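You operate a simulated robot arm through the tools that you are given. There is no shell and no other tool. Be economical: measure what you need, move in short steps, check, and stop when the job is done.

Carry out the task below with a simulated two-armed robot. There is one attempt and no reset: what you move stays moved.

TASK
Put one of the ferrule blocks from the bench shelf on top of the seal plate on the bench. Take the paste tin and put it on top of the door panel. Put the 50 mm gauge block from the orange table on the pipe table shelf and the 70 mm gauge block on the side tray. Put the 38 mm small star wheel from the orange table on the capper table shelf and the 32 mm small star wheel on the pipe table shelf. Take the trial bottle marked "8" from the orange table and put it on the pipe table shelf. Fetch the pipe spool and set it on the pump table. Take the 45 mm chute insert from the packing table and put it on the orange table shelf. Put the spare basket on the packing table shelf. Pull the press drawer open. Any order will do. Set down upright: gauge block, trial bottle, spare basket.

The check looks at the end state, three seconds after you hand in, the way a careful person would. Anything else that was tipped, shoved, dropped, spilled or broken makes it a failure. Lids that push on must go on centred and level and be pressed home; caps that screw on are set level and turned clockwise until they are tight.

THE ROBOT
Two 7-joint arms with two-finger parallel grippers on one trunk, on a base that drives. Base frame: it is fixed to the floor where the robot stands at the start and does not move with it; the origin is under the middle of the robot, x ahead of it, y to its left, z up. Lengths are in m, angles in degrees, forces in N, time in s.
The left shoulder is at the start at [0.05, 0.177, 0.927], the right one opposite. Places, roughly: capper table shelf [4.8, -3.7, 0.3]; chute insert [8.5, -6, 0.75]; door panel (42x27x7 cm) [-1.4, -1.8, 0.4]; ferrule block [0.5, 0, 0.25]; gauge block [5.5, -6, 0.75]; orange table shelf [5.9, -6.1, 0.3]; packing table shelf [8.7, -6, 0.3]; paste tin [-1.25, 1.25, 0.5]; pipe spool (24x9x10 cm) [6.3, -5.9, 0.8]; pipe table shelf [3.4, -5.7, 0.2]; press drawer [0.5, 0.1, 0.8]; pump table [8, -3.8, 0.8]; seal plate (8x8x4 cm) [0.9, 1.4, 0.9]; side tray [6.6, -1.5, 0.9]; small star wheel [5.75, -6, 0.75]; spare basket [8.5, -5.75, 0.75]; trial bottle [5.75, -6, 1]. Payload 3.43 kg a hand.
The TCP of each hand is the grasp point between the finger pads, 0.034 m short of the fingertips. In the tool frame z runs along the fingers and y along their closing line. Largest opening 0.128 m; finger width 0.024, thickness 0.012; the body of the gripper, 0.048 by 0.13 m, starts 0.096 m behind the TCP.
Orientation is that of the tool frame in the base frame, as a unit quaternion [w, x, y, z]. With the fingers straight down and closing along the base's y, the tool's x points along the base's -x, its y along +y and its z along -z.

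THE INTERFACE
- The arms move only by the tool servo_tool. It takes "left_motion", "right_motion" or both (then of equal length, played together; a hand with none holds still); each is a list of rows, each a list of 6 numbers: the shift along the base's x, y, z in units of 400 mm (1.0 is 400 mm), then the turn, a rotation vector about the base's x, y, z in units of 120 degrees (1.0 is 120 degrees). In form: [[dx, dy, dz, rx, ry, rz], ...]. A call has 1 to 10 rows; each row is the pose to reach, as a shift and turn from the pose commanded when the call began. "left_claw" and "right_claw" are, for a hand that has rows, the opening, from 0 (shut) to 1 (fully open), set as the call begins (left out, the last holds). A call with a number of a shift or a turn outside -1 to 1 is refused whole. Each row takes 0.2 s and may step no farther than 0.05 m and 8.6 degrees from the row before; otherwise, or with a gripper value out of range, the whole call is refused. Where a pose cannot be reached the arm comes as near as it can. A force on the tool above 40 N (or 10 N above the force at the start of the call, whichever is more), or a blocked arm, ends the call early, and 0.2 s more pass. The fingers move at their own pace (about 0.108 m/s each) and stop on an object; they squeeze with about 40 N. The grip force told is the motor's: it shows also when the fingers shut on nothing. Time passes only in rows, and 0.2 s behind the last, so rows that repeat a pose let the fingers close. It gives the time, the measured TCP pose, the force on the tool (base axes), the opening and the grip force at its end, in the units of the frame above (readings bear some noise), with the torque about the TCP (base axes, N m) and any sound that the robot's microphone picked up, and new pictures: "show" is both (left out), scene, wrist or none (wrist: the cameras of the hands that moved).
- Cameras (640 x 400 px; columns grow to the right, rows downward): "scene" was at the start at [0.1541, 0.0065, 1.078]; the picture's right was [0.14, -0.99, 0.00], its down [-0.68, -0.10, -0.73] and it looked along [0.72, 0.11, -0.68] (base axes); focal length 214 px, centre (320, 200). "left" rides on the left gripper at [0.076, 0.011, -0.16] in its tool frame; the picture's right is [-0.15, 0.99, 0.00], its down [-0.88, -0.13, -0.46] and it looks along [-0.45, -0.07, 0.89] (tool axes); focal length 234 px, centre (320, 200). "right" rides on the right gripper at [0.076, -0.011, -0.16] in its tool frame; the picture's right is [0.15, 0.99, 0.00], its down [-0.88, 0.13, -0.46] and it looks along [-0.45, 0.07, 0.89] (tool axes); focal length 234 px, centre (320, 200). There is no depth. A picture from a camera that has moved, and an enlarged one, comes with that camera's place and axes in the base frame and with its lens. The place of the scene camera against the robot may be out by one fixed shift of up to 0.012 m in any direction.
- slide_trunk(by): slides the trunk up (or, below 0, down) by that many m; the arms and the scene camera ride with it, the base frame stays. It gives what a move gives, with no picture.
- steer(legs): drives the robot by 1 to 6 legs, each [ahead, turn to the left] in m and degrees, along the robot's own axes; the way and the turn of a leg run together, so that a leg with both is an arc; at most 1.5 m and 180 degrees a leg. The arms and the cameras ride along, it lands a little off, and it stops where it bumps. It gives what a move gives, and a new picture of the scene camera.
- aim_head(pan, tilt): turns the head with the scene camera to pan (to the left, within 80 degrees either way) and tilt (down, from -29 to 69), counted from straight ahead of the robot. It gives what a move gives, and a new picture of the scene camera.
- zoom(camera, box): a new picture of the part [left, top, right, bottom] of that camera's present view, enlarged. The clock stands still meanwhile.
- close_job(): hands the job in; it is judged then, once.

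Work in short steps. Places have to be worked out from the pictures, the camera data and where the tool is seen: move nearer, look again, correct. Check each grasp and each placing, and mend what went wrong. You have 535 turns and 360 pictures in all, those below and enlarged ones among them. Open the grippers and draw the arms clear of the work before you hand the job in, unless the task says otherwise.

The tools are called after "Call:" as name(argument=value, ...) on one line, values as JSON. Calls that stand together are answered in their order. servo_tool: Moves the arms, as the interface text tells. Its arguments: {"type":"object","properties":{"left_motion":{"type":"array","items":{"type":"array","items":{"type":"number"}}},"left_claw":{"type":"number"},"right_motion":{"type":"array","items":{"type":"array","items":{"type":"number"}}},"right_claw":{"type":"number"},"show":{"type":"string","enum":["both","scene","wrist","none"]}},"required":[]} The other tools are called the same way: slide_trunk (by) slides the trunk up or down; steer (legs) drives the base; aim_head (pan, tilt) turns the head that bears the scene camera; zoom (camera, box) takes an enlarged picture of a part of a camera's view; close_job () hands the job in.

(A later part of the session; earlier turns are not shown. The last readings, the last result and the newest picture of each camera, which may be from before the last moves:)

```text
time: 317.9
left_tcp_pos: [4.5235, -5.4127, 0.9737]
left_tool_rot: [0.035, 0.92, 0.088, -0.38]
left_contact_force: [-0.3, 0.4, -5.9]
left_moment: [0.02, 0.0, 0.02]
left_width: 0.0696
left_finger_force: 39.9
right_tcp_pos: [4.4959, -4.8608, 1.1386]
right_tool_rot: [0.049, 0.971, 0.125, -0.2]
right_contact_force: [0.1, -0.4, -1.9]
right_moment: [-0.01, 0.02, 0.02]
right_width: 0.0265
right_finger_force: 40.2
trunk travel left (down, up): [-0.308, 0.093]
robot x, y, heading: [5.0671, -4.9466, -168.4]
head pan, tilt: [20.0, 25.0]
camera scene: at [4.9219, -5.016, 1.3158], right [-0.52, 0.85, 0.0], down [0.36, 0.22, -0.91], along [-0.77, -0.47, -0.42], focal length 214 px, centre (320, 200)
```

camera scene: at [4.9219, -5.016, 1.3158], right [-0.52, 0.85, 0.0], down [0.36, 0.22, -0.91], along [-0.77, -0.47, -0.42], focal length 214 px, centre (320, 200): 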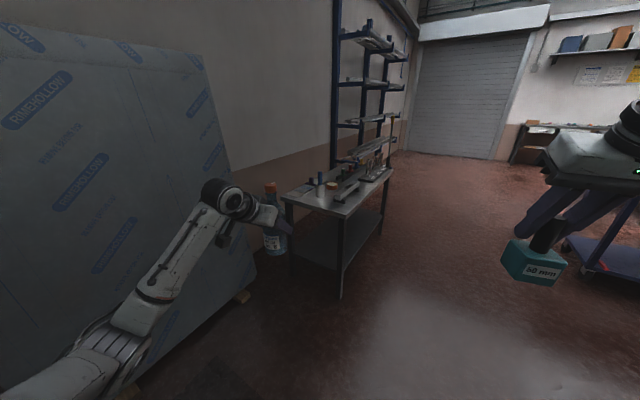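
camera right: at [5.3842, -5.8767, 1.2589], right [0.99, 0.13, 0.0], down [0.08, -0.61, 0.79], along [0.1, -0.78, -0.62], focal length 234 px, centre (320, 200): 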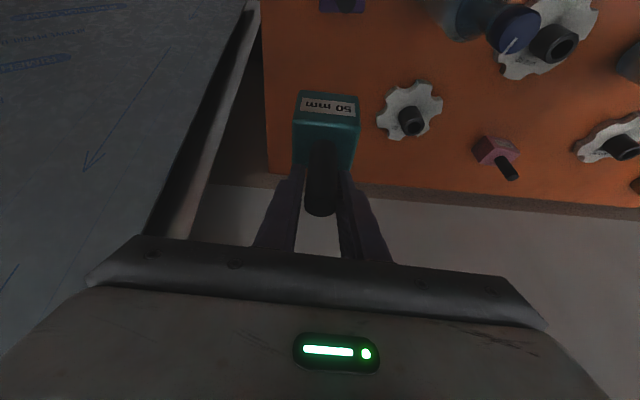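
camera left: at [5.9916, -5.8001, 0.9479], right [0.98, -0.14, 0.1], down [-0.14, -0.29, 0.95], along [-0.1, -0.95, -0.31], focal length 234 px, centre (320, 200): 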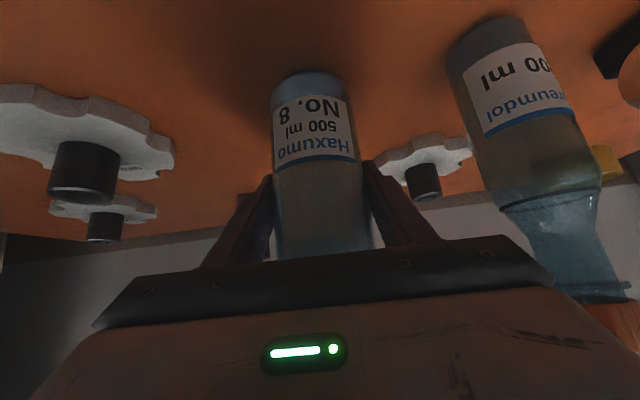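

Pipe table front edge y≈−5.45, x 2.9–3.95. Drive to x≈3.55 and face it.

Call:
steer(legs=[[0, -10], [1.5, 0], [0, 88]])

Call:
aim_head(pan=0, tilt=45)

```text
time: 329.8
left_tcp_pos: [3.8892, -5.623, 0.9742]
left_tool_rot: [0.266, 0.661, 0.646, -0.272]
left_contact_force: [0.7, -0.2, -6.1]
left_moment: [-0.01, -0.01, -0.04]
left_width: 0.0693
left_finger_force: 40.0
right_tcp_pos: [3.3448, -5.5316, 1.1395]
right_tool_rot: [0.164, 0.678, 0.705, -0.126]
right_contact_force: [0.2, -0.2, -2.1]
right_moment: [-0.04, 0.03, -0.02]
right_width: 0.0261
right_finger_force: 40.3
trunk travel left (down, up): [-0.308, 0.093]
robot x, y, heading: [3.5497, -4.993, -90.9]
head pan, tilt: [20.0, 25.0]
camera scene: at [3.5839, -5.1553, 1.3158], right [-0.94, -0.33, 0.0], down [-0.14, 0.4, -0.91], along [0.3, -0.86, -0.42], focal length 214 px, centre (320, 200)
```

scene: 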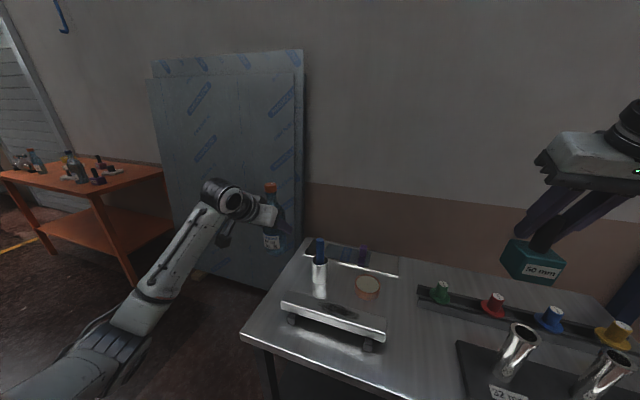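

```text
time: 330.6
left_tcp_pos: [3.8887, -5.6225, 0.9738]
left_tool_rot: [0.266, 0.662, 0.645, -0.274]
left_contact_force: [-0.1, 0.3, -6.2]
left_moment: [-0.02, 0.01, -0.02]
left_width: 0.0694
left_finger_force: 39.6
right_tcp_pos: [3.3451, -5.5315, 1.1403]
right_tool_rot: [0.165, 0.678, 0.705, -0.126]
right_contact_force: [0.6, -0.2, -1.8]
right_moment: [0.0, -0.01, -0.05]
right_width: 0.0266
right_finger_force: 39.9
trunk travel left (down, up): [-0.308, 0.093]
robot x, y, heading: [3.5547, -4.9945, -91.0]
head pan, tilt: [0.0, 45.0]
camera scene: at [3.5524, -5.1495, 1.2853], right [-1.0, 0.01, 0.0], down [0.01, 0.71, -0.71], along [-0.01, -0.71, -0.71], focal length 214 px, centre (320, 200)
```

scene: 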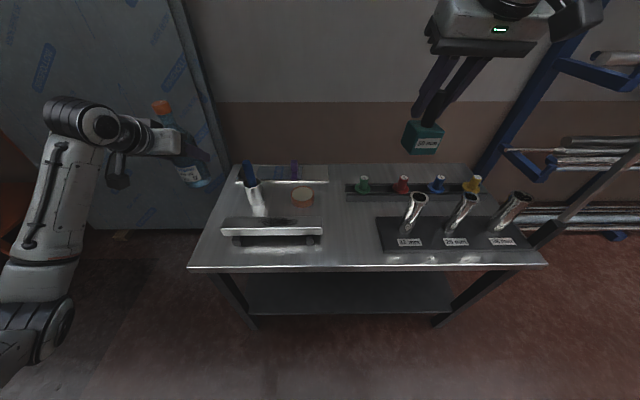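

Shelf below is empty, front edge y≈−5.49, z≈0.2. Back off 0.35 m and lower the trunk fully.

Call:
steer(legs=[[-0.35, 0]])

Call:
slide_trunk(by=-0.3)

Call:
servo_tool(left_motion=[[-0.05, 0.0, -0.1, 0, 0, 0], [-0.1, 0.0, -0.2, 0, 0, 0], [-0.15, 0.0, -0.3, 0, 0, 0], [-0.2, 0.0, -0.4, 0, 0, 0], [-0.25, 0.0, -0.5, 0, 0, 0], [-0.3, 0, -0.6, 0, 0, 0], [-0.35, 0, -0.7, 0, 0, 0]], right_motion=[[0, 0, -0.1, 0, 0, 0], [0, 0, -0.2, 0, 0, 0], [0, 0, -0.3, 0, 0, 0], [0, 0, -0.42, 0, 0, 0], [0, 0, -0.54, 0, 0, 0], [0, 0, -0.66, 0, 0, 0], [0, 0, -0.78, 0, 0, 0]], show="none")

Call:
aim_head(pan=0, tilt=40)

```text
time: 332.9
left_tcp_pos: [3.8922, -5.2812, 0.9739]
left_tool_rot: [0.264, 0.664, 0.643, -0.275]
left_contact_force: [0.4, 0.1, -4.7]
left_moment: [0.01, -0.04, -0.02]
left_width: 0.0694
left_finger_force: 40.4
right_tcp_pos: [3.3483, -5.188, 1.1407]
right_tool_rot: [0.164, 0.68, 0.704, -0.127]
right_contact_force: [0.6, 0.0, -2.1]
right_moment: [-0.02, -0.03, 0.03]
right_width: 0.0262
right_finger_force: 40.0
trunk travel left (down, up): [-0.308, 0.093]
robot x, y, heading: [3.5579, -4.6472, -91.6]
head pan, tilt: [0.0, 45.0]
camera scene: at [3.5578, -4.8058, 1.2853], right [-1.0, 0.02, 0.0], down [0.02, 0.71, -0.71], along [-0.02, -0.71, -0.71], focal length 214 px, centre (320, 200)
```

scene: 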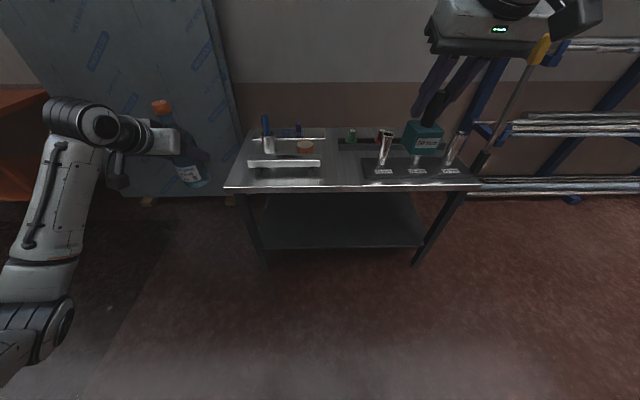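

```text
time: 335.9
left_tcp_pos: [3.8917, -5.2809, 0.6742]
left_tool_rot: [0.265, 0.663, 0.644, -0.274]
left_contact_force: [-0.5, 1.3, -6.1]
left_moment: [-0.01, 0.0, 0.0]
left_width: 0.0693
left_finger_force: 39.8
right_tcp_pos: [3.3472, -5.1866, 0.8402]
right_tool_rot: [0.163, 0.68, 0.703, -0.126]
right_contact_force: [0.4, 0.5, -1.9]
right_moment: [-0.01, -0.02, -0.01]
right_width: 0.0263
right_finger_force: 39.8
trunk travel left (down, up): [-0.008, 0.393]
robot x, y, heading: [3.5591, -4.6473, -91.1]
head pan, tilt: [0.0, 45.0]
```

```text
time: 337.5
left_tcp_pos: [3.7504, -5.2808, 0.3938]
left_tool_rot: [0.265, 0.663, 0.644, -0.275]
left_contact_force: [0.3, -0.4, -5.1]
left_moment: [0.06, 0.02, -0.04]
left_width: 0.0694
left_finger_force: 40.5
right_tcp_pos: [3.3481, -5.1865, 0.5266]
right_tool_rot: [0.163, 0.68, 0.704, -0.125]
right_contact_force: [-0.1, 0.0, -1.8]
right_moment: [-0.01, 0.0, 0.0]
right_width: 0.0265
right_finger_force: 40.1
trunk travel left (down, up): [-0.008, 0.393]
robot x, y, heading: [3.5626, -4.6458, -91.4]
head pan, tilt: [0.0, 45.0]
```

```text
time: 338.1
left_tcp_pos: [3.7509, -5.2818, 0.3932]
left_tool_rot: [0.265, 0.664, 0.643, -0.274]
left_contact_force: [-0.4, 0.1, -5.7]
left_moment: [0.04, 0.01, 0.0]
left_width: 0.0694
left_finger_force: 39.8
right_tcp_pos: [3.3478, -5.1862, 0.5288]
right_tool_rot: [0.163, 0.68, 0.703, -0.126]
right_contact_force: [0.2, -0.5, -1.4]
right_moment: [-0.05, -0.02, -0.01]
right_width: 0.0262
right_finger_force: 39.7
trunk travel left (down, up): [-0.008, 0.393]
robot x, y, heading: [3.5609, -4.6516, -91.5]
head pan, tilt: [0.0, 40.0]
camera scene: at [3.5576, -4.8097, 0.9925], right [-1.0, 0.02, 0.0], down [0.01, 0.64, -0.77], along [-0.02, -0.77, -0.64], focal length 214 px, centre (320, 200)
```

scene: 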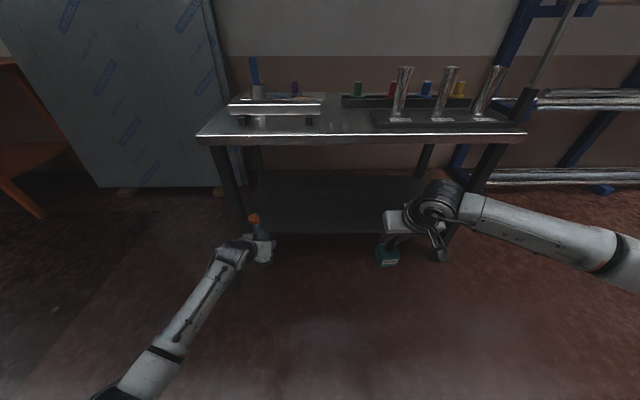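

Shelf ≈z 0.19–0.2, front y≈−5.5. Shift the left hand right to x≈3.62, lower the right hand, then drive in 0.28 m.

Call:
servo_tool(left_motion=[[-0.1, 0.0, 0, 0, 0, 0], [-0.2, 0.0, 0, 0, 0, 0], [-0.3, 0.0, 0, 0, 0, 0]], right_motion=[[0, 0, -0.1, 0, 0, 0], [0, 0, -0.2, 0, 0, 0], [0, 0, -0.3, 0, 0, 0]], show="none")

Call:
steer(legs=[[0.28, 0]])

Call:
servo_tool(left_motion=[[0, 0.0, 0, 0, 0, 0]], right_motion=[[0, 0, 0, 0, 0, 0]], show="wrist")

```text
time: 339.0
left_tcp_pos: [3.7437, -5.2864, 0.3707]
left_tool_rot: [0.321, 0.664, 0.642, -0.21]
left_contact_force: [-1.1, -0.2, -5.4]
left_moment: [0.02, -0.03, 0.01]
left_width: 0.0695
left_finger_force: 40.0
right_tcp_pos: [3.3477, -5.1865, 0.4064]
right_tool_rot: [0.161, 0.681, 0.703, -0.126]
right_contact_force: [-0.6, -0.1, -1.9]
right_moment: [0.0, -0.01, 0.0]
right_width: 0.0266
right_finger_force: 40.0
trunk travel left (down, up): [-0.008, 0.393]
robot x, y, heading: [3.5573, -4.648, -91.2]
head pan, tilt: [0.0, 40.0]
stopped in row 3 (left hand): the arm was blocked; the commanded pose is now the measured one
```

```text
time: 341.0
left_tcp_pos: [3.7322, -5.5642, 0.3725]
left_tool_rot: [0.321, 0.664, 0.641, -0.212]
left_contact_force: [0.2, -0.6, -5.5]
left_moment: [0.05, 0.0, 0.0]
left_width: 0.0692
left_finger_force: 39.9
right_tcp_pos: [3.3382, -5.4635, 0.406]
right_tool_rot: [0.161, 0.682, 0.702, -0.126]
right_contact_force: [0.2, 0.2, -2.2]
right_moment: [-0.01, -0.02, 0.0]
right_width: 0.0264
right_finger_force: 40.0
trunk travel left (down, up): [-0.008, 0.393]
robot x, y, heading: [3.5557, -4.9247, -91.3]
head pan, tilt: [0.0, 40.0]
camera scene: at [3.5515, -5.0877, 0.9925], right [-1.0, 0.03, 0.0], down [0.02, 0.64, -0.77], along [-0.02, -0.77, -0.64], focal length 214 px, centre (320, 200)
```

scene: 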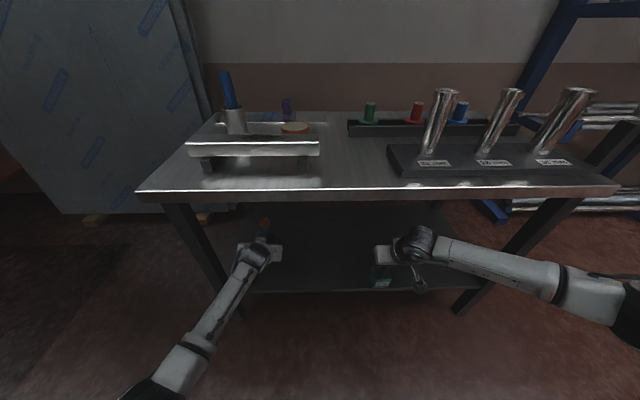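

```text
time: 341.4
left_tcp_pos: [3.7331, -5.5645, 0.3728]
left_tool_rot: [0.321, 0.665, 0.641, -0.21]
left_contact_force: [0.1, 0.2, -5.6]
left_moment: [-0.02, -0.04, 0.02]
left_width: 0.0694
left_finger_force: 40.1
right_tcp_pos: [3.3389, -5.464, 0.4065]
right_tool_rot: [0.162, 0.682, 0.702, -0.125]
right_contact_force: [-0.2, 0.6, -1.7]
right_moment: [-0.01, 0.04, 0.02]
right_width: 0.0265
right_finger_force: 39.6
trunk travel left (down, up): [-0.008, 0.393]
robot x, y, heading: [3.5506, -4.9245, -91.5]
head pan, tilt: [0.0, 40.0]
camera right: at [3.316, -5.3309, 0.5213], right [0.98, 0.17, -0.01], down [0.12, -0.62, 0.77], along [0.12, -0.76, -0.63], focal length 234 px, centre (320, 200)
camera left: at [3.7306, -5.3978, 0.4336], right [0.96, -0.08, 0.26], down [-0.27, -0.32, 0.91], along [0.01, -0.94, -0.33], focal length 234 px, centre (320, 200)
```

right: 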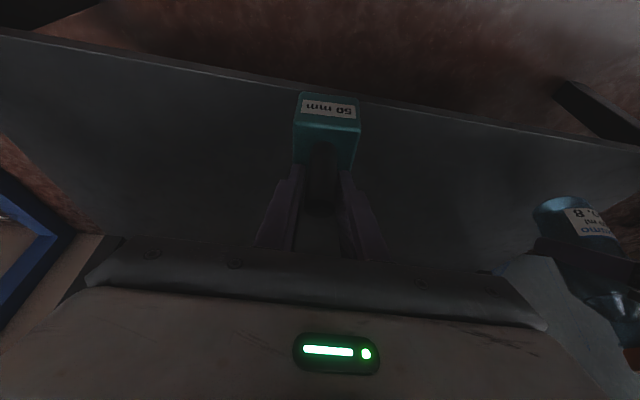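
left: 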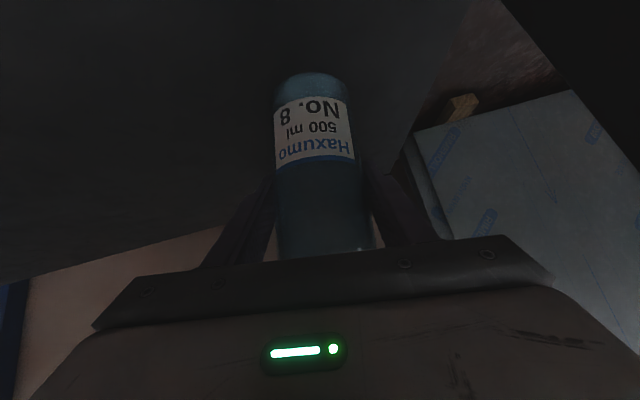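

The left arm was blocked and the hand rolled ~9°. Try restoring the roll while moving the hand slightly outward/forward.

Call:
servo_tool(left_motion=[[0.02, -0.02, 0.02, 0, 0.025, -0.009], [0.04, -0.04, 0.03, -0.002, 0.05, -0.018], [0.05, -0.05, 0.03, -0.004, 0.077, -0.028]], show="none")

```text
time: 342.2
left_tcp_pos: [3.7529, -5.5829, 0.3857]
left_tool_rot: [0.265, 0.663, 0.644, -0.276]
left_contact_force: [0.9, 0.3, -5.8]
left_moment: [-0.02, 0.0, -0.02]
left_width: 0.0695
left_finger_force: 39.8
right_tcp_pos: [3.3393, -5.464, 0.4062]
right_tool_rot: [0.162, 0.682, 0.702, -0.126]
right_contact_force: [1.5, 0.9, -2.5]
right_moment: [0.02, 0.01, 0.0]
right_width: 0.0264
right_finger_force: 39.9
trunk travel left (down, up): [-0.008, 0.393]
robot x, y, heading: [3.5512, -4.9232, -91.6]
head pan, tilt: [0.0, 40.0]
```

Restored upright. Move the bottle 4 cm further in and lower toward the shelf.

Call:
servo_tool(left_motion=[[0, -0.05, -0.02, 0, 0, 0], [0, -0.1, -0.06, 0, 0, 0], [0, -0.12, -0.12, 0, 0, 0], [0, -0.12, -0.18, 0, 0, 0], [0, -0.12, -0.21, 0, 0, 0]], show="wrist")

```text
time: 343.4
left_tcp_pos: [3.7504, -5.6431, 0.3192]
left_tool_rot: [0.276, 0.66, 0.637, -0.289]
left_contact_force: [1.2, -3.3, 35.1]
left_moment: [-0.09, -0.82, -0.02]
left_width: 0.0695
left_finger_force: 40.3
right_tcp_pos: [3.3387, -5.4639, 0.4093]
right_tool_rot: [0.164, 0.682, 0.702, -0.127]
right_contact_force: [-0.2, -0.9, -2.5]
right_moment: [-0.02, 0.0, 0.0]
right_width: 0.0264
right_finger_force: 39.9
trunk travel left (down, up): [-0.008, 0.393]
robot x, y, heading: [3.5547, -4.9252, -91.7]
head pan, tilt: [0.0, 40.0]
camera left: at [3.7687, -5.4745, 0.372], right [0.99, -0.13, 0.1], down [-0.14, -0.26, 0.96], along [-0.1, -0.96, -0.28], focal length 234 px, centre (320, 200)
```

left: 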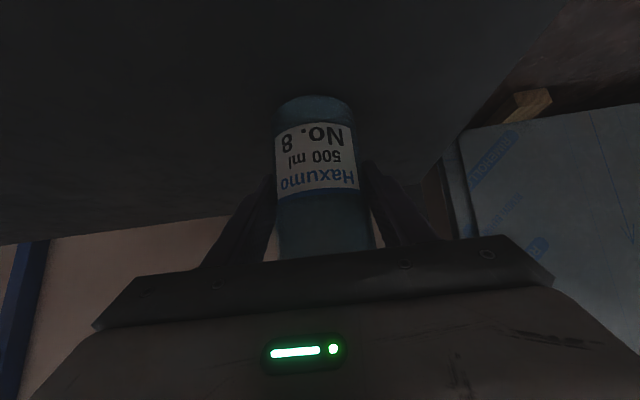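

Bottle is on the shelf (35 N push). Ease up 1.6 cm of command, check force, then release.

Call:
servo_tool(left_motion=[[0, 0, 0.02, 0, 0, 0], [0, 0, 0.04, 0, 0, 0]], show="none")

```text
time: 344.0
left_tcp_pos: [3.7506, -5.6331, 0.3185]
left_tool_rot: [0.267, 0.661, 0.643, -0.279]
left_contact_force: [-1.1, -4.5, 9.9]
left_moment: [-0.84, -0.03, -0.11]
left_width: 0.0697
left_finger_force: 39.9
right_tcp_pos: [3.3389, -5.4633, 0.407]
right_tool_rot: [0.162, 0.683, 0.701, -0.127]
right_contact_force: [-0.3, 0.0, -2.0]
right_moment: [0.01, -0.01, -0.01]
right_width: 0.0264
right_finger_force: 40.3
trunk travel left (down, up): [-0.008, 0.393]
robot x, y, heading: [3.5513, -4.9289, -91.7]
head pan, tilt: [0.0, 40.0]
```

Call:
servo_tool(left_motion=[[0, 0.0, 0.006, 0, 0, 0]], show="none")

Call:
servo_tool(left_motion=[[0, 0, 0, 0, 0, 0], [0, 0, 0, 0, 0, 0], [0, 0, 0, 0, 0, 0]], left_claw=1, show="wrist")

```text
time: 344.4
left_tcp_pos: [3.7526, -5.6314, 0.319]
left_tool_rot: [0.265, 0.662, 0.644, -0.276]
left_contact_force: [-1.9, -3.2, 5.3]
left_moment: [-0.59, 0.14, -0.08]
left_width: 0.0693
left_finger_force: 40.4
right_tcp_pos: [3.3388, -5.4628, 0.4083]
right_tool_rot: [0.163, 0.681, 0.703, -0.126]
right_contact_force: [0.5, 0.3, -1.8]
right_moment: [-0.03, -0.01, 0.0]
right_width: 0.0264
right_finger_force: 39.6
trunk travel left (down, up): [-0.008, 0.393]
robot x, y, heading: [3.5554, -4.9279, -91.9]
head pan, tilt: [0.0, 40.0]
```

```text
time: 345.2
left_tcp_pos: [3.7527, -5.6326, 0.3195]
left_tool_rot: [0.265, 0.663, 0.644, -0.276]
left_contact_force: [-0.6, -0.2, -0.2]
left_moment: [-0.01, 0.05, -0.03]
left_width: 0.1279
left_finger_force: 0.0
right_tcp_pos: [3.3379, -5.4641, 0.4073]
right_tool_rot: [0.162, 0.683, 0.701, -0.126]
right_contact_force: [-0.2, -0.4, -2.4]
right_moment: [-0.03, 0.0, -0.05]
right_width: 0.0264
right_finger_force: 39.6
trunk travel left (down, up): [-0.008, 0.393]
robot x, y, heading: [3.5533, -4.9273, -91.1]
head pan, tilt: [0.0, 40.0]
camera left: at [3.7694, -5.4653, 0.3776], right [0.99, -0.13, 0.1], down [-0.14, -0.3, 0.95], along [-0.1, -0.95, -0.31], focal length 234 px, centre (320, 200)
```

left: 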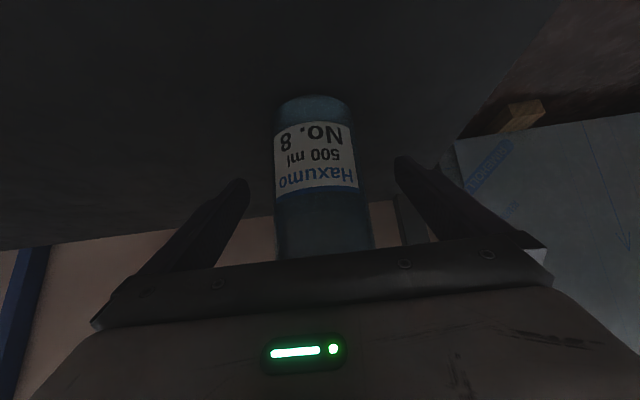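

Bottle stands upright on the shelf (z≈0.233). Withdraw the left hand; advance the right hand to place the gauge.

Call:
servo_tool(left_motion=[[0, 0.08, 0, 0, 0, 0], [0, 0.16, 0, 0, 0, 0], [0, 0.26, 0.0, 0, 0, 0], [0, 0.38, 0.02, 0, 0, 0], [0, 0.5, 0.06, 0, 0, 0]], right_motion=[[0, -0.08, 0, 0, 0, 0], [0, -0.16, -0.02, 0, 0, 0], [0, -0.24, -0.06, 0, 0, 0], [0, -0.32, -0.12, 0, 0, 0], [0, -0.36, -0.17, 0, 0, 0]], show="wrist")

```text
refused: row 5 steps farther than a row can; nothing moved
```

Call:
servo_tool(left_motion=[[0, 0.08, 0, 0, 0, 0], [0, 0.16, 0, 0, 0, 0], [0, 0.26, 0.0, 0, 0, 0], [0, 0.37, 0.02, 0, 0, 0], [0, 0.48, 0.05, 0, 0, 0]], right_motion=[[0, -0.08, 0, 0, 0, 0], [0, -0.16, -0.02, 0, 0, 0], [0, -0.24, -0.06, 0, 0, 0], [0, -0.32, -0.12, 0, 0, 0], [0, -0.36, -0.17, 0, 0, 0]], show="wrist")

```text
time: 346.4
left_tcp_pos: [3.7665, -5.4462, 0.3421]
left_tool_rot: [0.275, 0.659, 0.644, -0.274]
left_contact_force: [0.1, 0.9, -0.2]
left_moment: [-0.01, 0.01, 0.03]
left_width: 0.1279
left_finger_force: 0.0
right_tcp_pos: [3.3425, -5.6084, 0.341]
right_tool_rot: [0.166, 0.681, 0.702, -0.129]
right_contact_force: [3.6, 0.6, 16.1]
right_moment: [-0.03, -0.01, 0.01]
right_width: 0.0265
right_finger_force: 39.8
trunk travel left (down, up): [-0.008, 0.393]
robot x, y, heading: [3.5517, -4.9288, -91.4]
head pan, tilt: [0.0, 40.0]
camera right: at [3.3199, -5.4753, 0.4548], right [0.98, 0.17, -0.01], down [0.12, -0.61, 0.78], along [0.13, -0.77, -0.62], focal length 234 px, centre (320, 200)
camera left: at [3.7807, -5.278, 0.399], right [0.99, -0.12, 0.11], down [-0.14, -0.29, 0.95], along [-0.08, -0.95, -0.3], focal length 234 px, centre (320, 200)
```

right: 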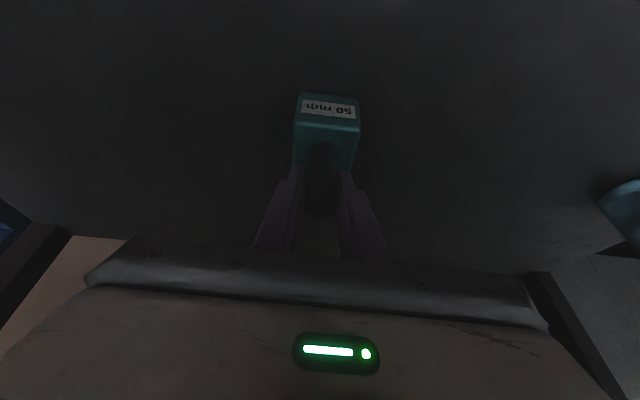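
left: 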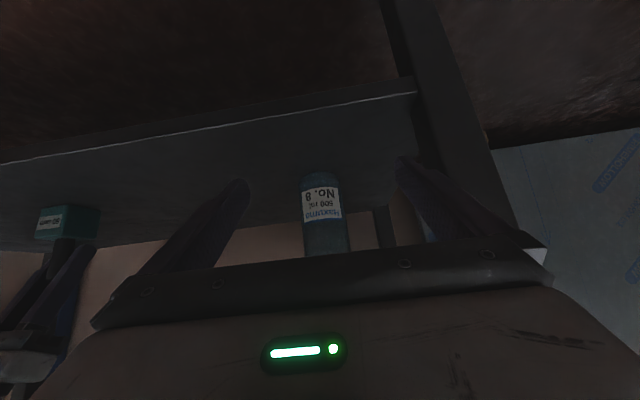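

The gauge rests on the shelf (contact 16 N). Ease a hair and release.

Call:
servo_tool(right_motion=[[0, 0, 0.007, 0, 0, 0]], show="none")

Call:
servo_tool(right_motion=[[0, 0, 0, 0, 0, 0], [0, 0, 0, 0, 0, 0]], right_claw=0.5, show="none")

Call:
servo_tool(right_motion=[[0, 0.03, 0.08, 0, 0, 0], [0, 0.08, 0.18, 0, 0, 0], [0, 0.16, 0.26, 0, 0, 0], [0, 0.26, 0.28, 0, 0, 0]], show="wrist")

```text
time: 346.8
left_tcp_pos: [3.7665, -5.4447, 0.3424]
left_tool_rot: [0.274, 0.659, 0.644, -0.274]
left_contact_force: [-0.9, 0.2, -0.1]
left_moment: [0.0, -0.02, 0.02]
left_width: 0.128
left_finger_force: 0.1
right_tcp_pos: [3.3393, -5.6076, 0.3407]
right_tool_rot: [0.161, 0.681, 0.703, -0.126]
right_contact_force: [1.9, -2.5, 7.7]
right_moment: [-0.38, 0.0, 0.07]
right_width: 0.0262
right_finger_force: 40.3
trunk travel left (down, up): [-0.008, 0.393]
robot x, y, heading: [3.553, -4.9288, -91.4]
head pan, tilt: [0.0, 40.0]
```

```text
time: 347.4
left_tcp_pos: [3.7665, -5.4432, 0.3406]
left_tool_rot: [0.273, 0.66, 0.644, -0.274]
left_contact_force: [0.6, 0.0, -0.2]
left_moment: [0.0, 0.02, 0.01]
left_width: 0.1281
left_finger_force: 0.1
right_tcp_pos: [3.3397, -5.6072, 0.3408]
right_tool_rot: [0.161, 0.682, 0.702, -0.126]
right_contact_force: [-0.2, -0.9, 0.1]
right_moment: [0.01, 0.03, -0.04]
right_width: 0.064
right_finger_force: 0.0
trunk travel left (down, up): [-0.008, 0.393]
robot x, y, heading: [3.5543, -4.9288, -91.4]
head pan, tilt: [0.0, 40.0]
```

```text
time: 348.4
left_tcp_pos: [3.7661, -5.443, 0.3403]
left_tool_rot: [0.274, 0.66, 0.645, -0.271]
left_contact_force: [0.1, 0.3, 0.0]
left_moment: [0.02, -0.01, -0.02]
left_width: 0.1282
left_finger_force: 0.0
right_tcp_pos: [3.3404, -5.5046, 0.4508]
right_tool_rot: [0.16, 0.683, 0.701, -0.126]
right_contact_force: [0.6, 0.6, -0.2]
right_moment: [0.01, 0.0, -0.02]
right_width: 0.064
right_finger_force: 0.0
trunk travel left (down, up): [-0.008, 0.393]
robot x, y, heading: [3.5526, -4.9272, -91.5]
head pan, tilt: [0.0, 40.0]
camera right: at [3.3191, -5.3717, 0.5658], right [0.99, 0.17, -0.02], down [0.12, -0.62, 0.77], along [0.12, -0.76, -0.63], focal length 234 px, centre (320, 200)
```

right: 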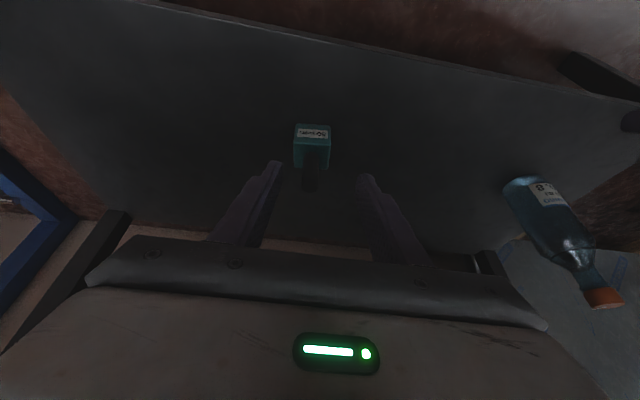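

Bottle 8 and gauge 50 are on the pipe table shelf. Back out, raise trunk and hands, and return to the orange table.

Call:
steer(legs=[[-0.35, 0]])

Call:
slide_trunk(by=0.3)

Call:
servo_tool(left_motion=[[0, 0, 0.12, 0, 0, 0], [0, 0, 0.24, 0, 0, 0], [0, 0, 0.36, 0, 0, 0], [0, 0, 0.48, 0, 0, 0], [0, 0, 0.6, 0, 0, 0], [0, 0, 0.72, 0, 0, 0], [0, 0, 0.84, 0, 0, 0], [0, 0, 0.96, 0, 0, 0], [0, 0, 1, 0, 0, 0]], right_motion=[[0, 0, 0.12, 0, 0, 0], [0, 0, 0.24, 0, 0, 0], [0, 0, 0.36, 0, 0, 0], [0, 0, 0.48, 0, 0, 0], [0, 0, 0.6, 0, 0, 0], [0, 0, 0.72, 0, 0, 0], [0, 0, 0.84, 0, 0, 0], [0, 0, 0.84, 0, 0, 0], [0, 0, 0.84, 0, 0, 0]], show="none")

Call:
steer(legs=[[0, 56], [0.9, 0], [0, 35], [1.3, 0]])

```text
time: 350.7
left_tcp_pos: [3.7761, -5.094, 0.3394]
left_tool_rot: [0.272, 0.661, 0.644, -0.272]
left_contact_force: [0.4, 0.0, 0.2]
left_moment: [0.01, 0.01, 0.0]
left_width: 0.128
left_finger_force: 0.0
right_tcp_pos: [3.3531, -5.1563, 0.4515]
right_tool_rot: [0.161, 0.682, 0.702, -0.127]
right_contact_force: [0.8, 0.5, -0.5]
right_moment: [0.04, 0.02, 0.03]
right_width: 0.064
right_finger_force: 0.1
trunk travel left (down, up): [-0.008, 0.393]
robot x, y, heading: [3.5612, -4.5777, -91.8]
head pan, tilt: [0.0, 40.0]
camera scene: at [3.5619, -4.7389, 0.9925], right [-1.0, 0.03, 0.0], down [0.01, 0.64, -0.77], along [-0.02, -0.76, -0.64], focal length 214 px, centre (320, 200)
```

scene: 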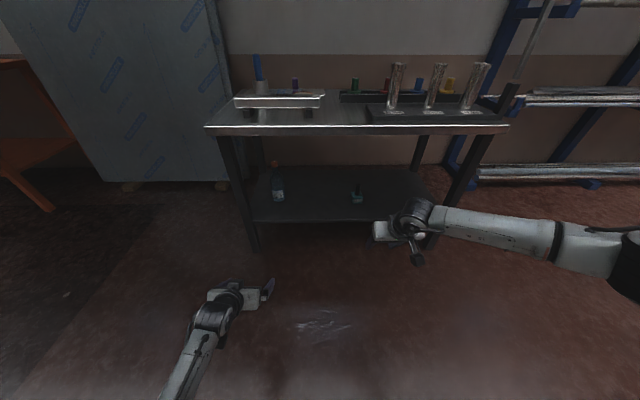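

```text
time: 353.7
left_tcp_pos: [3.776, -5.0929, 0.641]
left_tool_rot: [0.275, 0.66, 0.645, -0.271]
left_contact_force: [-0.8, 0.2, -0.9]
left_moment: [0.0, 0.01, -0.02]
left_width: 0.128
left_finger_force: 0.1
right_tcp_pos: [3.3516, -5.1566, 0.7518]
right_tool_rot: [0.162, 0.681, 0.702, -0.126]
right_contact_force: [-0.4, -0.3, 0.8]
right_moment: [0.04, -0.01, 0.0]
right_width: 0.0638
right_finger_force: 0.0
trunk travel left (down, up): [-0.308, 0.093]
robot x, y, heading: [3.5624, -4.5738, -91.7]
head pan, tilt: [0.0, 40.0]
```

```text
time: 355.7
left_tcp_pos: [3.7734, -5.0941, 1.0392]
left_tool_rot: [0.274, 0.661, 0.644, -0.27]
left_contact_force: [0.5, 0.6, -0.2]
left_moment: [0.01, -0.03, 0.02]
left_width: 0.128
left_finger_force: 0.0
right_tcp_pos: [3.349, -5.1587, 1.0891]
right_tool_rot: [0.163, 0.682, 0.702, -0.125]
right_contact_force: [-0.7, 0.8, 0.6]
right_moment: [0.01, -0.01, -0.01]
right_width: 0.0642
right_finger_force: 0.2
trunk travel left (down, up): [-0.308, 0.093]
robot x, y, heading: [3.5612, -4.5763, -91.6]
head pan, tilt: [0.0, 40.0]
```

```text
time: 370.6
left_tcp_pos: [6.0885, -4.8862, 1.0395]
left_tool_rot: [0.386, 0.001, 0.923, 0.007]
left_contact_force: [-0.3, 0.0, 0.2]
left_moment: [0.0, 0.02, -0.01]
left_width: 0.1283
left_finger_force: 0.1
right_tcp_pos: [6.1616, -5.3081, 1.0879]
right_tool_rot: [0.202, -0.026, 0.979, 0.029]
right_contact_force: [1.0, 0.5, -0.3]
right_moment: [0.02, 0.01, -0.01]
right_width: 0.0638
right_finger_force: 0.0
trunk travel left (down, up): [-0.308, 0.093]
robot x, y, heading: [5.5728, -5.1098, -0.0]
head pan, tilt: [0.0, 40.0]
camera scene: at [5.7336, -5.1158, 1.2926], right [0.0, -1.0, 0.0], down [-0.64, 0.0, -0.77], along [0.77, 0.0, -0.64], focal length 214 px, centre (320, 200)
```

scene: 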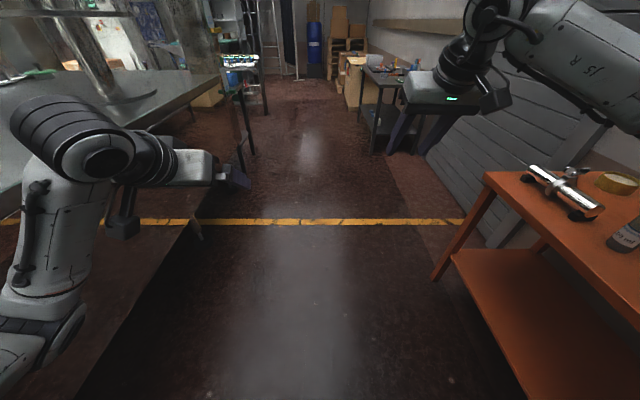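

Both items stand on the pipe shelf. Now position at x≈5.85 facing the orange table for the star wheels.

Call:
steer(legs=[[0.26, 0], [0, -91], [0.35, 0]])

Call:
aim_head(pan=0, tilt=50)

```text
time: 378.2
left_tcp_pos: [6.0751, -5.9806, 1.0391]
left_tool_rot: [0.279, 0.649, 0.656, -0.265]
left_contact_force: [0.0, 1.0, -0.5]
left_moment: [-0.02, 0.0, -0.02]
left_width: 0.1278
left_finger_force: 0.1
right_tcp_pos: [5.6542, -6.0564, 1.0886]
right_tool_rot: [0.164, 0.671, 0.712, -0.123]
right_contact_force: [0.6, 0.2, 0.0]
right_moment: [0.0, 0.0, 0.0]
right_width: 0.064
right_finger_force: 0.0
trunk travel left (down, up): [-0.308, 0.093]
robot x, y, heading: [5.8475, -5.4681, -89.8]
head pan, tilt: [0.0, 40.0]
camera scene: at [5.85, -5.6302, 1.2926], right [-1.0, 0.0, 0.0], down [0.0, 0.64, -0.77], along [0.0, -0.77, -0.64], focal length 214 px, centre (320, 200)
```

scene: 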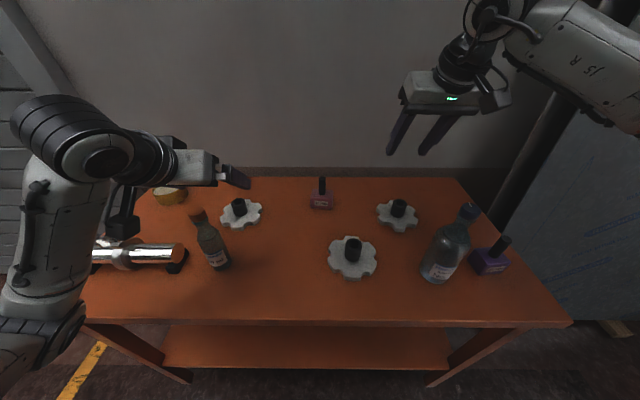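

```text
time: 378.9
left_tcp_pos: [6.0753, -5.9808, 1.0392]
left_tool_rot: [0.279, 0.65, 0.655, -0.266]
left_contact_force: [0.0, 0.1, 0.3]
left_moment: [0.05, -0.01, -0.01]
left_width: 0.1282
left_finger_force: 0.1
right_tcp_pos: [5.6543, -6.0566, 1.0889]
right_tool_rot: [0.166, 0.67, 0.713, -0.123]
right_contact_force: [-0.1, -0.1, 0.4]
right_moment: [0.0, 0.01, 0.0]
right_width: 0.0637
right_finger_force: 0.1
trunk travel left (down, up): [-0.308, 0.093]
robot x, y, heading: [5.8493, -5.4694, -89.5]
head pan, tilt: [0.0, 50.0]
camera scene: at [5.85, -5.6218, 1.2785], right [-1.0, 0.0, 0.0], down [0.0, 0.77, -0.64], along [0.0, -0.64, -0.77], focal length 214 px, centre (320, 200)
```

scene: 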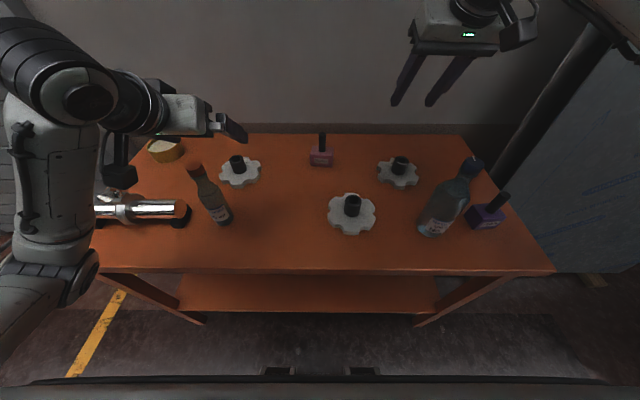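

Wheel 38 ≈[5.608,-6.11], wheel 32 ≈[6.10,-6.12]. Turn both tools vertical while moving above the hubs at z≈1.05.

Call:
servo_tool(left_motion=[[0.01, -0.04, 0.05, 0.055, 0, 0], [0.02, -0.08, 0.08, 0.11, 0, 0], [0.03, -0.14, 0.1, 0.165, 0, 0], [0.04, -0.2, 0.1, 0.22, 0, 0], [0.05, -0.27, 0.08, 0.275, 0, 0], [0.06, -0.32, 0.05, 0.33, 0, 0], [0.06, -0.35, 0.0, 0.375, 0, 0]], right_motion=[[-0.02, -0.02, 0, 0.03, 0, 0], [-0.04, -0.04, 0, 0.06, 0, 0], [-0.06, -0.06, 0, 0.09, 0, 0], [-0.08, -0.08, -0.02, 0.12, 0, 0], [-0.1, -0.1, -0.04, 0.15, 0, 0], [-0.115, -0.12, -0.07, 0.17, 0, 0], [-0.115, -0.137, -0.1, 0.187, 0, 0]], left_claw=0.5, right_claw=0.5, show="wrist")

```text
time: 380.5
left_tcp_pos: [6.1034, -6.1115, 1.0381]
left_tool_rot: [0.01, 0.708, 0.706, 0.005]
left_contact_force: [0.1, -0.6, 0.3]
left_moment: [0.04, 0.02, -0.02]
left_width: 0.0639
left_finger_force: 0.0
left hand out of reach, approached as far as the arm can: row 7
right_tcp_pos: [5.6068, -6.1128, 1.0487]
right_tool_rot: [0.03, 0.689, 0.724, 0.018]
right_contact_force: [-0.4, -0.2, -0.7]
right_moment: [-0.01, 0.04, 0.02]
right_width: 0.0641
right_finger_force: 0.1
trunk travel left (down, up): [-0.308, 0.093]
robot x, y, heading: [5.846, -5.4671, -89.6]
head pan, tilt: [0.0, 50.0]
camera right: at [5.5801, -6.0345, 1.2054], right [0.98, 0.19, 0.06], down [0.14, -0.87, 0.48], along [0.15, -0.46, -0.87], focal length 234 px, centre (320, 200)
camera left: at [6.113, -6.0339, 1.1971], right [0.99, -0.15, 0.02], down [-0.14, -0.88, 0.46], along [-0.05, -0.46, -0.89], focal length 234 px, centre (320, 200)
```

right: 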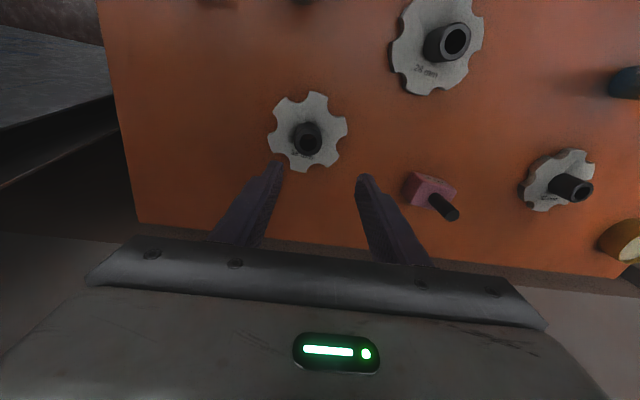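
left: 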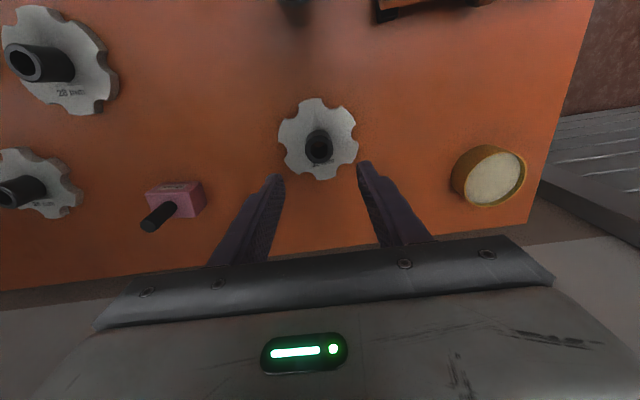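

Both hubs are right below. Drive 3 cm closer for reach, then descend to z≈0.90 and look.

Call:
steer(legs=[[0.03, 0]])

Call:
servo_tool(left_motion=[[0, 0, -0.1, 0, 0, 0], [0, 0, -0.2, 0, 0, 0], [0, 0, -0.3, 0, 0, 0], [0, 0, -0.34, 0, 0, 0]], right_motion=[[0, 0, -0.1, 0, 0, 0], [0, 0, -0.2, 0, 0, 0], [0, 0, -0.3, 0, 0, 0], [0, 0, -0.37, 0, 0, 0]], show="wrist")

```text
time: 381.4
left_tcp_pos: [6.1041, -6.1426, 1.038]
left_tool_rot: [0.009, 0.707, 0.707, 0.004]
left_contact_force: [0.5, -0.9, -0.7]
left_moment: [0.05, 0.01, -0.01]
left_width: 0.0641
left_finger_force: 0.1
right_tcp_pos: [5.606, -6.142, 1.0496]
right_tool_rot: [0.03, 0.69, 0.723, 0.018]
right_contact_force: [0.4, -0.1, 0.0]
right_moment: [0.04, 0.01, 0.01]
right_width: 0.0642
right_finger_force: 0.1
trunk travel left (down, up): [-0.308, 0.093]
robot x, y, heading: [5.8472, -5.5013, -89.8]
head pan, tilt: [0.0, 50.0]
camera scene: at [5.8501, -5.653, 1.2783], right [-1.0, 0.0, 0.0], down [0.0, 0.77, -0.64], along [0.0, -0.64, -0.77], focal length 214 px, centre (320, 200)
```

scene: 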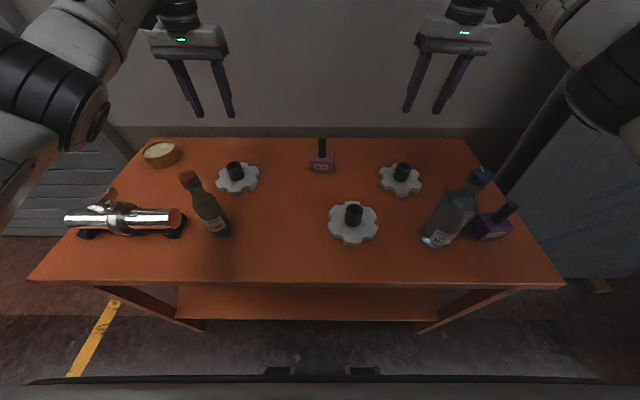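

```text
time: 382.4
left_tcp_pos: [6.105, -6.1408, 0.9018]
left_tool_rot: [0.009, 0.708, 0.706, 0.004]
left_contact_force: [0.0, -0.1, -0.3]
left_moment: [0.0, -0.02, 0.02]
left_width: 0.0641
left_finger_force: 0.1
right_tcp_pos: [5.6055, -6.1415, 0.901]
right_tool_rot: [0.031, 0.69, 0.723, 0.018]
right_contact_force: [0.2, 0.9, 0.1]
right_moment: [0.0, 0.04, 0.01]
right_width: 0.0642
right_finger_force: 0.1
trunk travel left (down, up): [-0.308, 0.093]
robot x, y, heading: [5.8471, -5.4992, -89.6]
head pan, tilt: [0.0, 50.0]
camera right: at [5.5791, -6.0647, 1.0567], right [0.98, 0.19, 0.06], down [0.14, -0.87, 0.48], along [0.15, -0.46, -0.87], focal length 234 px, centre (320, 200)
camera left: at [6.1139, -6.064, 1.0603], right [0.99, -0.15, 0.02], down [-0.14, -0.88, 0.46], along [-0.05, -0.46, -0.89], focal length 234 px, centre (320, 200)
```

right: 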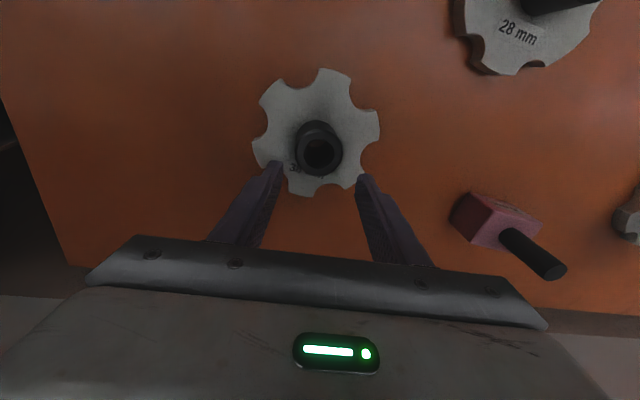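
left: 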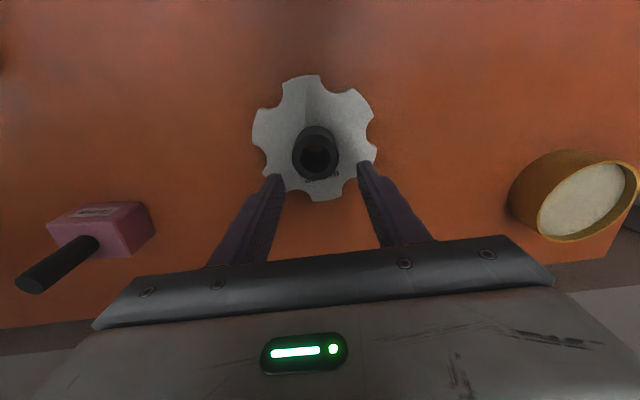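

Hub tops ≈0.883 at [5.600,-6.116] and [6.107,-6.116]. Centre, descend to z≈0.868, then close both.

Call:
servo_tool(left_motion=[[0.005, 0.06, 0, 0, 0, 0], [0.005, 0.062, -0.05, 0, 0, 0], [0.005, 0.062, -0.083, 0, 0, 0]], right_motion=[[-0.014, 0.062, 0, 0, 0, 0], [-0.014, 0.063, -0.05, 0, 0, 0], [-0.014, 0.063, -0.082, 0, 0, 0]], show="none")

Call:
servo_tool(left_motion=[[0, 0, 0, 0, 0, 0], [0, 0, 0, 0, 0, 0], [0, 0, 0, 0, 0, 0]], right_motion=[[0, 0, 0, 0, 0, 0], [0, 0, 0, 0, 0, 0], [0, 0, 0, 0, 0, 0]], left_claw=0, right_claw=0, show="none")

Call:
servo_tool(left_motion=[[0, 0, 0.08, 0, 0, 0], [0, 0, 0.2, 0, 0, 0], [0, 0, 0.32, 0, 0, 0], [0, 0, 0.44, 0, 0, 0], [0, 0, 0.5, 0, 0, 0]], right_motion=[[0, 0, 0.08, 0, 0, 0], [0, 0, 0.2, 0, 0, 0], [0, 0, 0.32, 0, 0, 0], [0, 0, 0.44, 0, 0, 0], [0, 0, 0.5, 0, 0, 0]], show="wrist")

```text
time: 383.2
left_tcp_pos: [6.107, -6.1171, 0.8705]
left_tool_rot: [0.008, 0.707, 0.707, 0.005]
left_contact_force: [0.2, 0.5, 0.1]
left_moment: [0.0, 0.03, 0.01]
left_width: 0.064
left_finger_force: 0.1
right_tcp_pos: [5.6001, -6.115, 0.8661]
right_tool_rot: [0.031, 0.69, 0.723, 0.018]
right_contact_force: [0.0, -0.3, -0.3]
right_moment: [0.0, 0.0, 0.01]
right_width: 0.0638
right_finger_force: 0.1
trunk travel left (down, up): [-0.308, 0.093]
robot x, y, heading: [5.8451, -5.5009, -89.7]
head pan, tilt: [0.0, 50.0]
```

```text
time: 384.0
left_tcp_pos: [6.1059, -6.116, 0.8718]
left_tool_rot: [0.009, 0.708, 0.706, 0.004]
left_contact_force: [-0.4, -0.7, 0.3]
left_moment: [0.01, 0.08, 0.02]
left_width: 0.0477
left_finger_force: 40.1
right_tcp_pos: [5.6005, -6.116, 0.8692]
right_tool_rot: [0.033, 0.69, 0.723, 0.015]
right_contact_force: [-1.3, -4.9, 12.0]
right_moment: [-0.47, 1.0, 0.27]
right_width: 0.0444
right_finger_force: 41.0
trunk travel left (down, up): [-0.308, 0.093]
robot x, y, heading: [5.8479, -5.502, -89.8]
head pan, tilt: [0.0, 50.0]
```

```text
time: 385.2
left_tcp_pos: [6.1068, -6.1172, 1.069]
left_tool_rot: [0.009, 0.707, 0.707, 0.005]
left_contact_force: [-0.5, -0.1, -3.1]
left_moment: [0.04, 0.01, 0.01]
left_width: 0.0478
left_finger_force: 40.6
right_tcp_pos: [5.6, -6.1206, 1.0696]
right_tool_rot: [0.031, 0.689, 0.723, 0.018]
right_contact_force: [-0.5, 0.7, -2.5]
right_moment: [0.01, -0.02, 0.0]
right_width: 0.0439
right_finger_force: 40.0
trunk travel left (down, up): [-0.308, 0.093]
robot x, y, heading: [5.8464, -5.5012, -89.7]
head pan, tilt: [0.0, 50.0]
camera right: at [5.5728, -6.0432, 1.2261], right [0.98, 0.19, 0.06], down [0.14, -0.87, 0.48], along [0.15, -0.46, -0.87], focal length 234 px, centre (320, 200)
camera left: at [6.1159, -6.0404, 1.2278], right [0.99, -0.15, 0.02], down [-0.14, -0.88, 0.46], along [-0.05, -0.46, -0.89], focal length 234 px, centre (320, 200)
```

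right: 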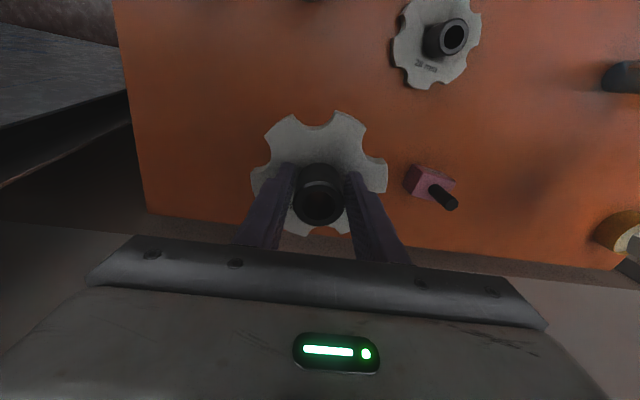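
left: 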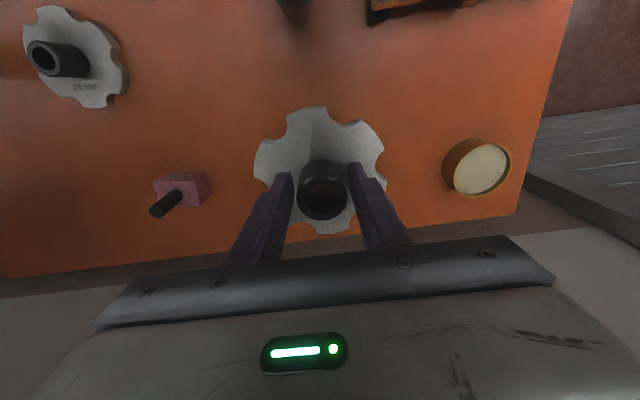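

Both wheels held. Back off, drive west to the pipe table again.

Call:
steer(legs=[[-0.35, 0], [0, -86], [1.5, 0]])

Call:
aim_head(pan=10, tilt=30)

```text
time: 398.3
left_tcp_pos: [3.7109, -5.529, 1.0682]
left_tool_rot: [0.01, 1.0, 0.02, -0.002]
left_contact_force: [0.1, 0.1, -3.1]
left_moment: [0.0, -0.08, -0.02]
left_width: 0.0442
left_finger_force: 40.3
right_tcp_pos: [3.6865, -5.0231, 1.0688]
right_tool_rot: [0.034, 0.998, 0.044, -0.008]
right_contact_force: [0.2, -1.5, -3.6]
right_moment: [0.01, -0.04, 0.0]
right_width: 0.0432
right_finger_force: 40.1
trunk travel left (down, up): [-0.308, 0.093]
robot x, y, heading: [4.3221, -5.246, -177.6]
head pan, tilt: [0.0, 50.0]
camera scene: at [4.1734, -5.2573, 1.2783], right [-0.04, 1.0, 0.0], down [0.77, 0.03, -0.64], along [-0.64, -0.03, -0.77], focal length 214 px, centre (320, 200)
```

scene: 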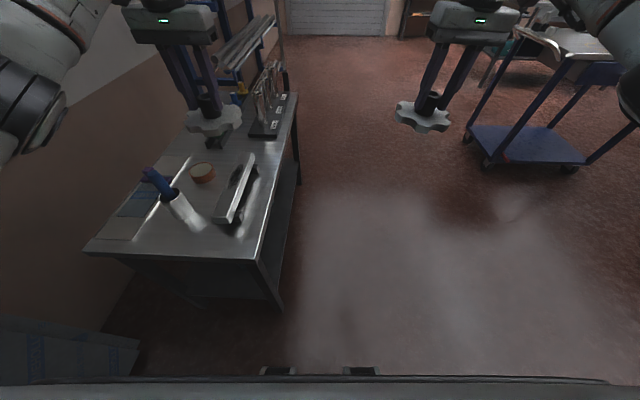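

```text
time: 399.1
left_tcp_pos: [3.7118, -5.5298, 1.0686]
left_tool_rot: [0.01, 1.0, 0.021, -0.002]
left_contact_force: [0.7, 0.3, -2.5]
left_moment: [-0.01, -0.06, 0.02]
left_width: 0.0443
left_finger_force: 40.4
right_tcp_pos: [3.6869, -5.0238, 1.0692]
right_tool_rot: [0.035, 0.998, 0.045, -0.008]
right_contact_force: [-0.5, -0.2, -2.9]
right_moment: [0.04, -0.05, -0.02]
right_width: 0.0435
right_finger_force: 39.9
trunk travel left (down, up): [-0.308, 0.093]
robot x, y, heading: [4.3171, -5.2463, -177.1]
head pan, tilt: [10.0, 30.0]
camera scene: at [4.1622, -5.2735, 1.3078], right [-0.22, 0.98, 0.0], down [0.49, 0.11, -0.87], along [-0.84, -0.19, -0.5], focal length 214 px, centre (320, 200)
```

scene: 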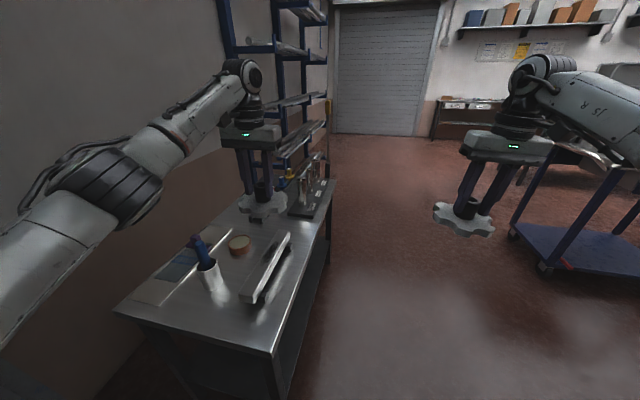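

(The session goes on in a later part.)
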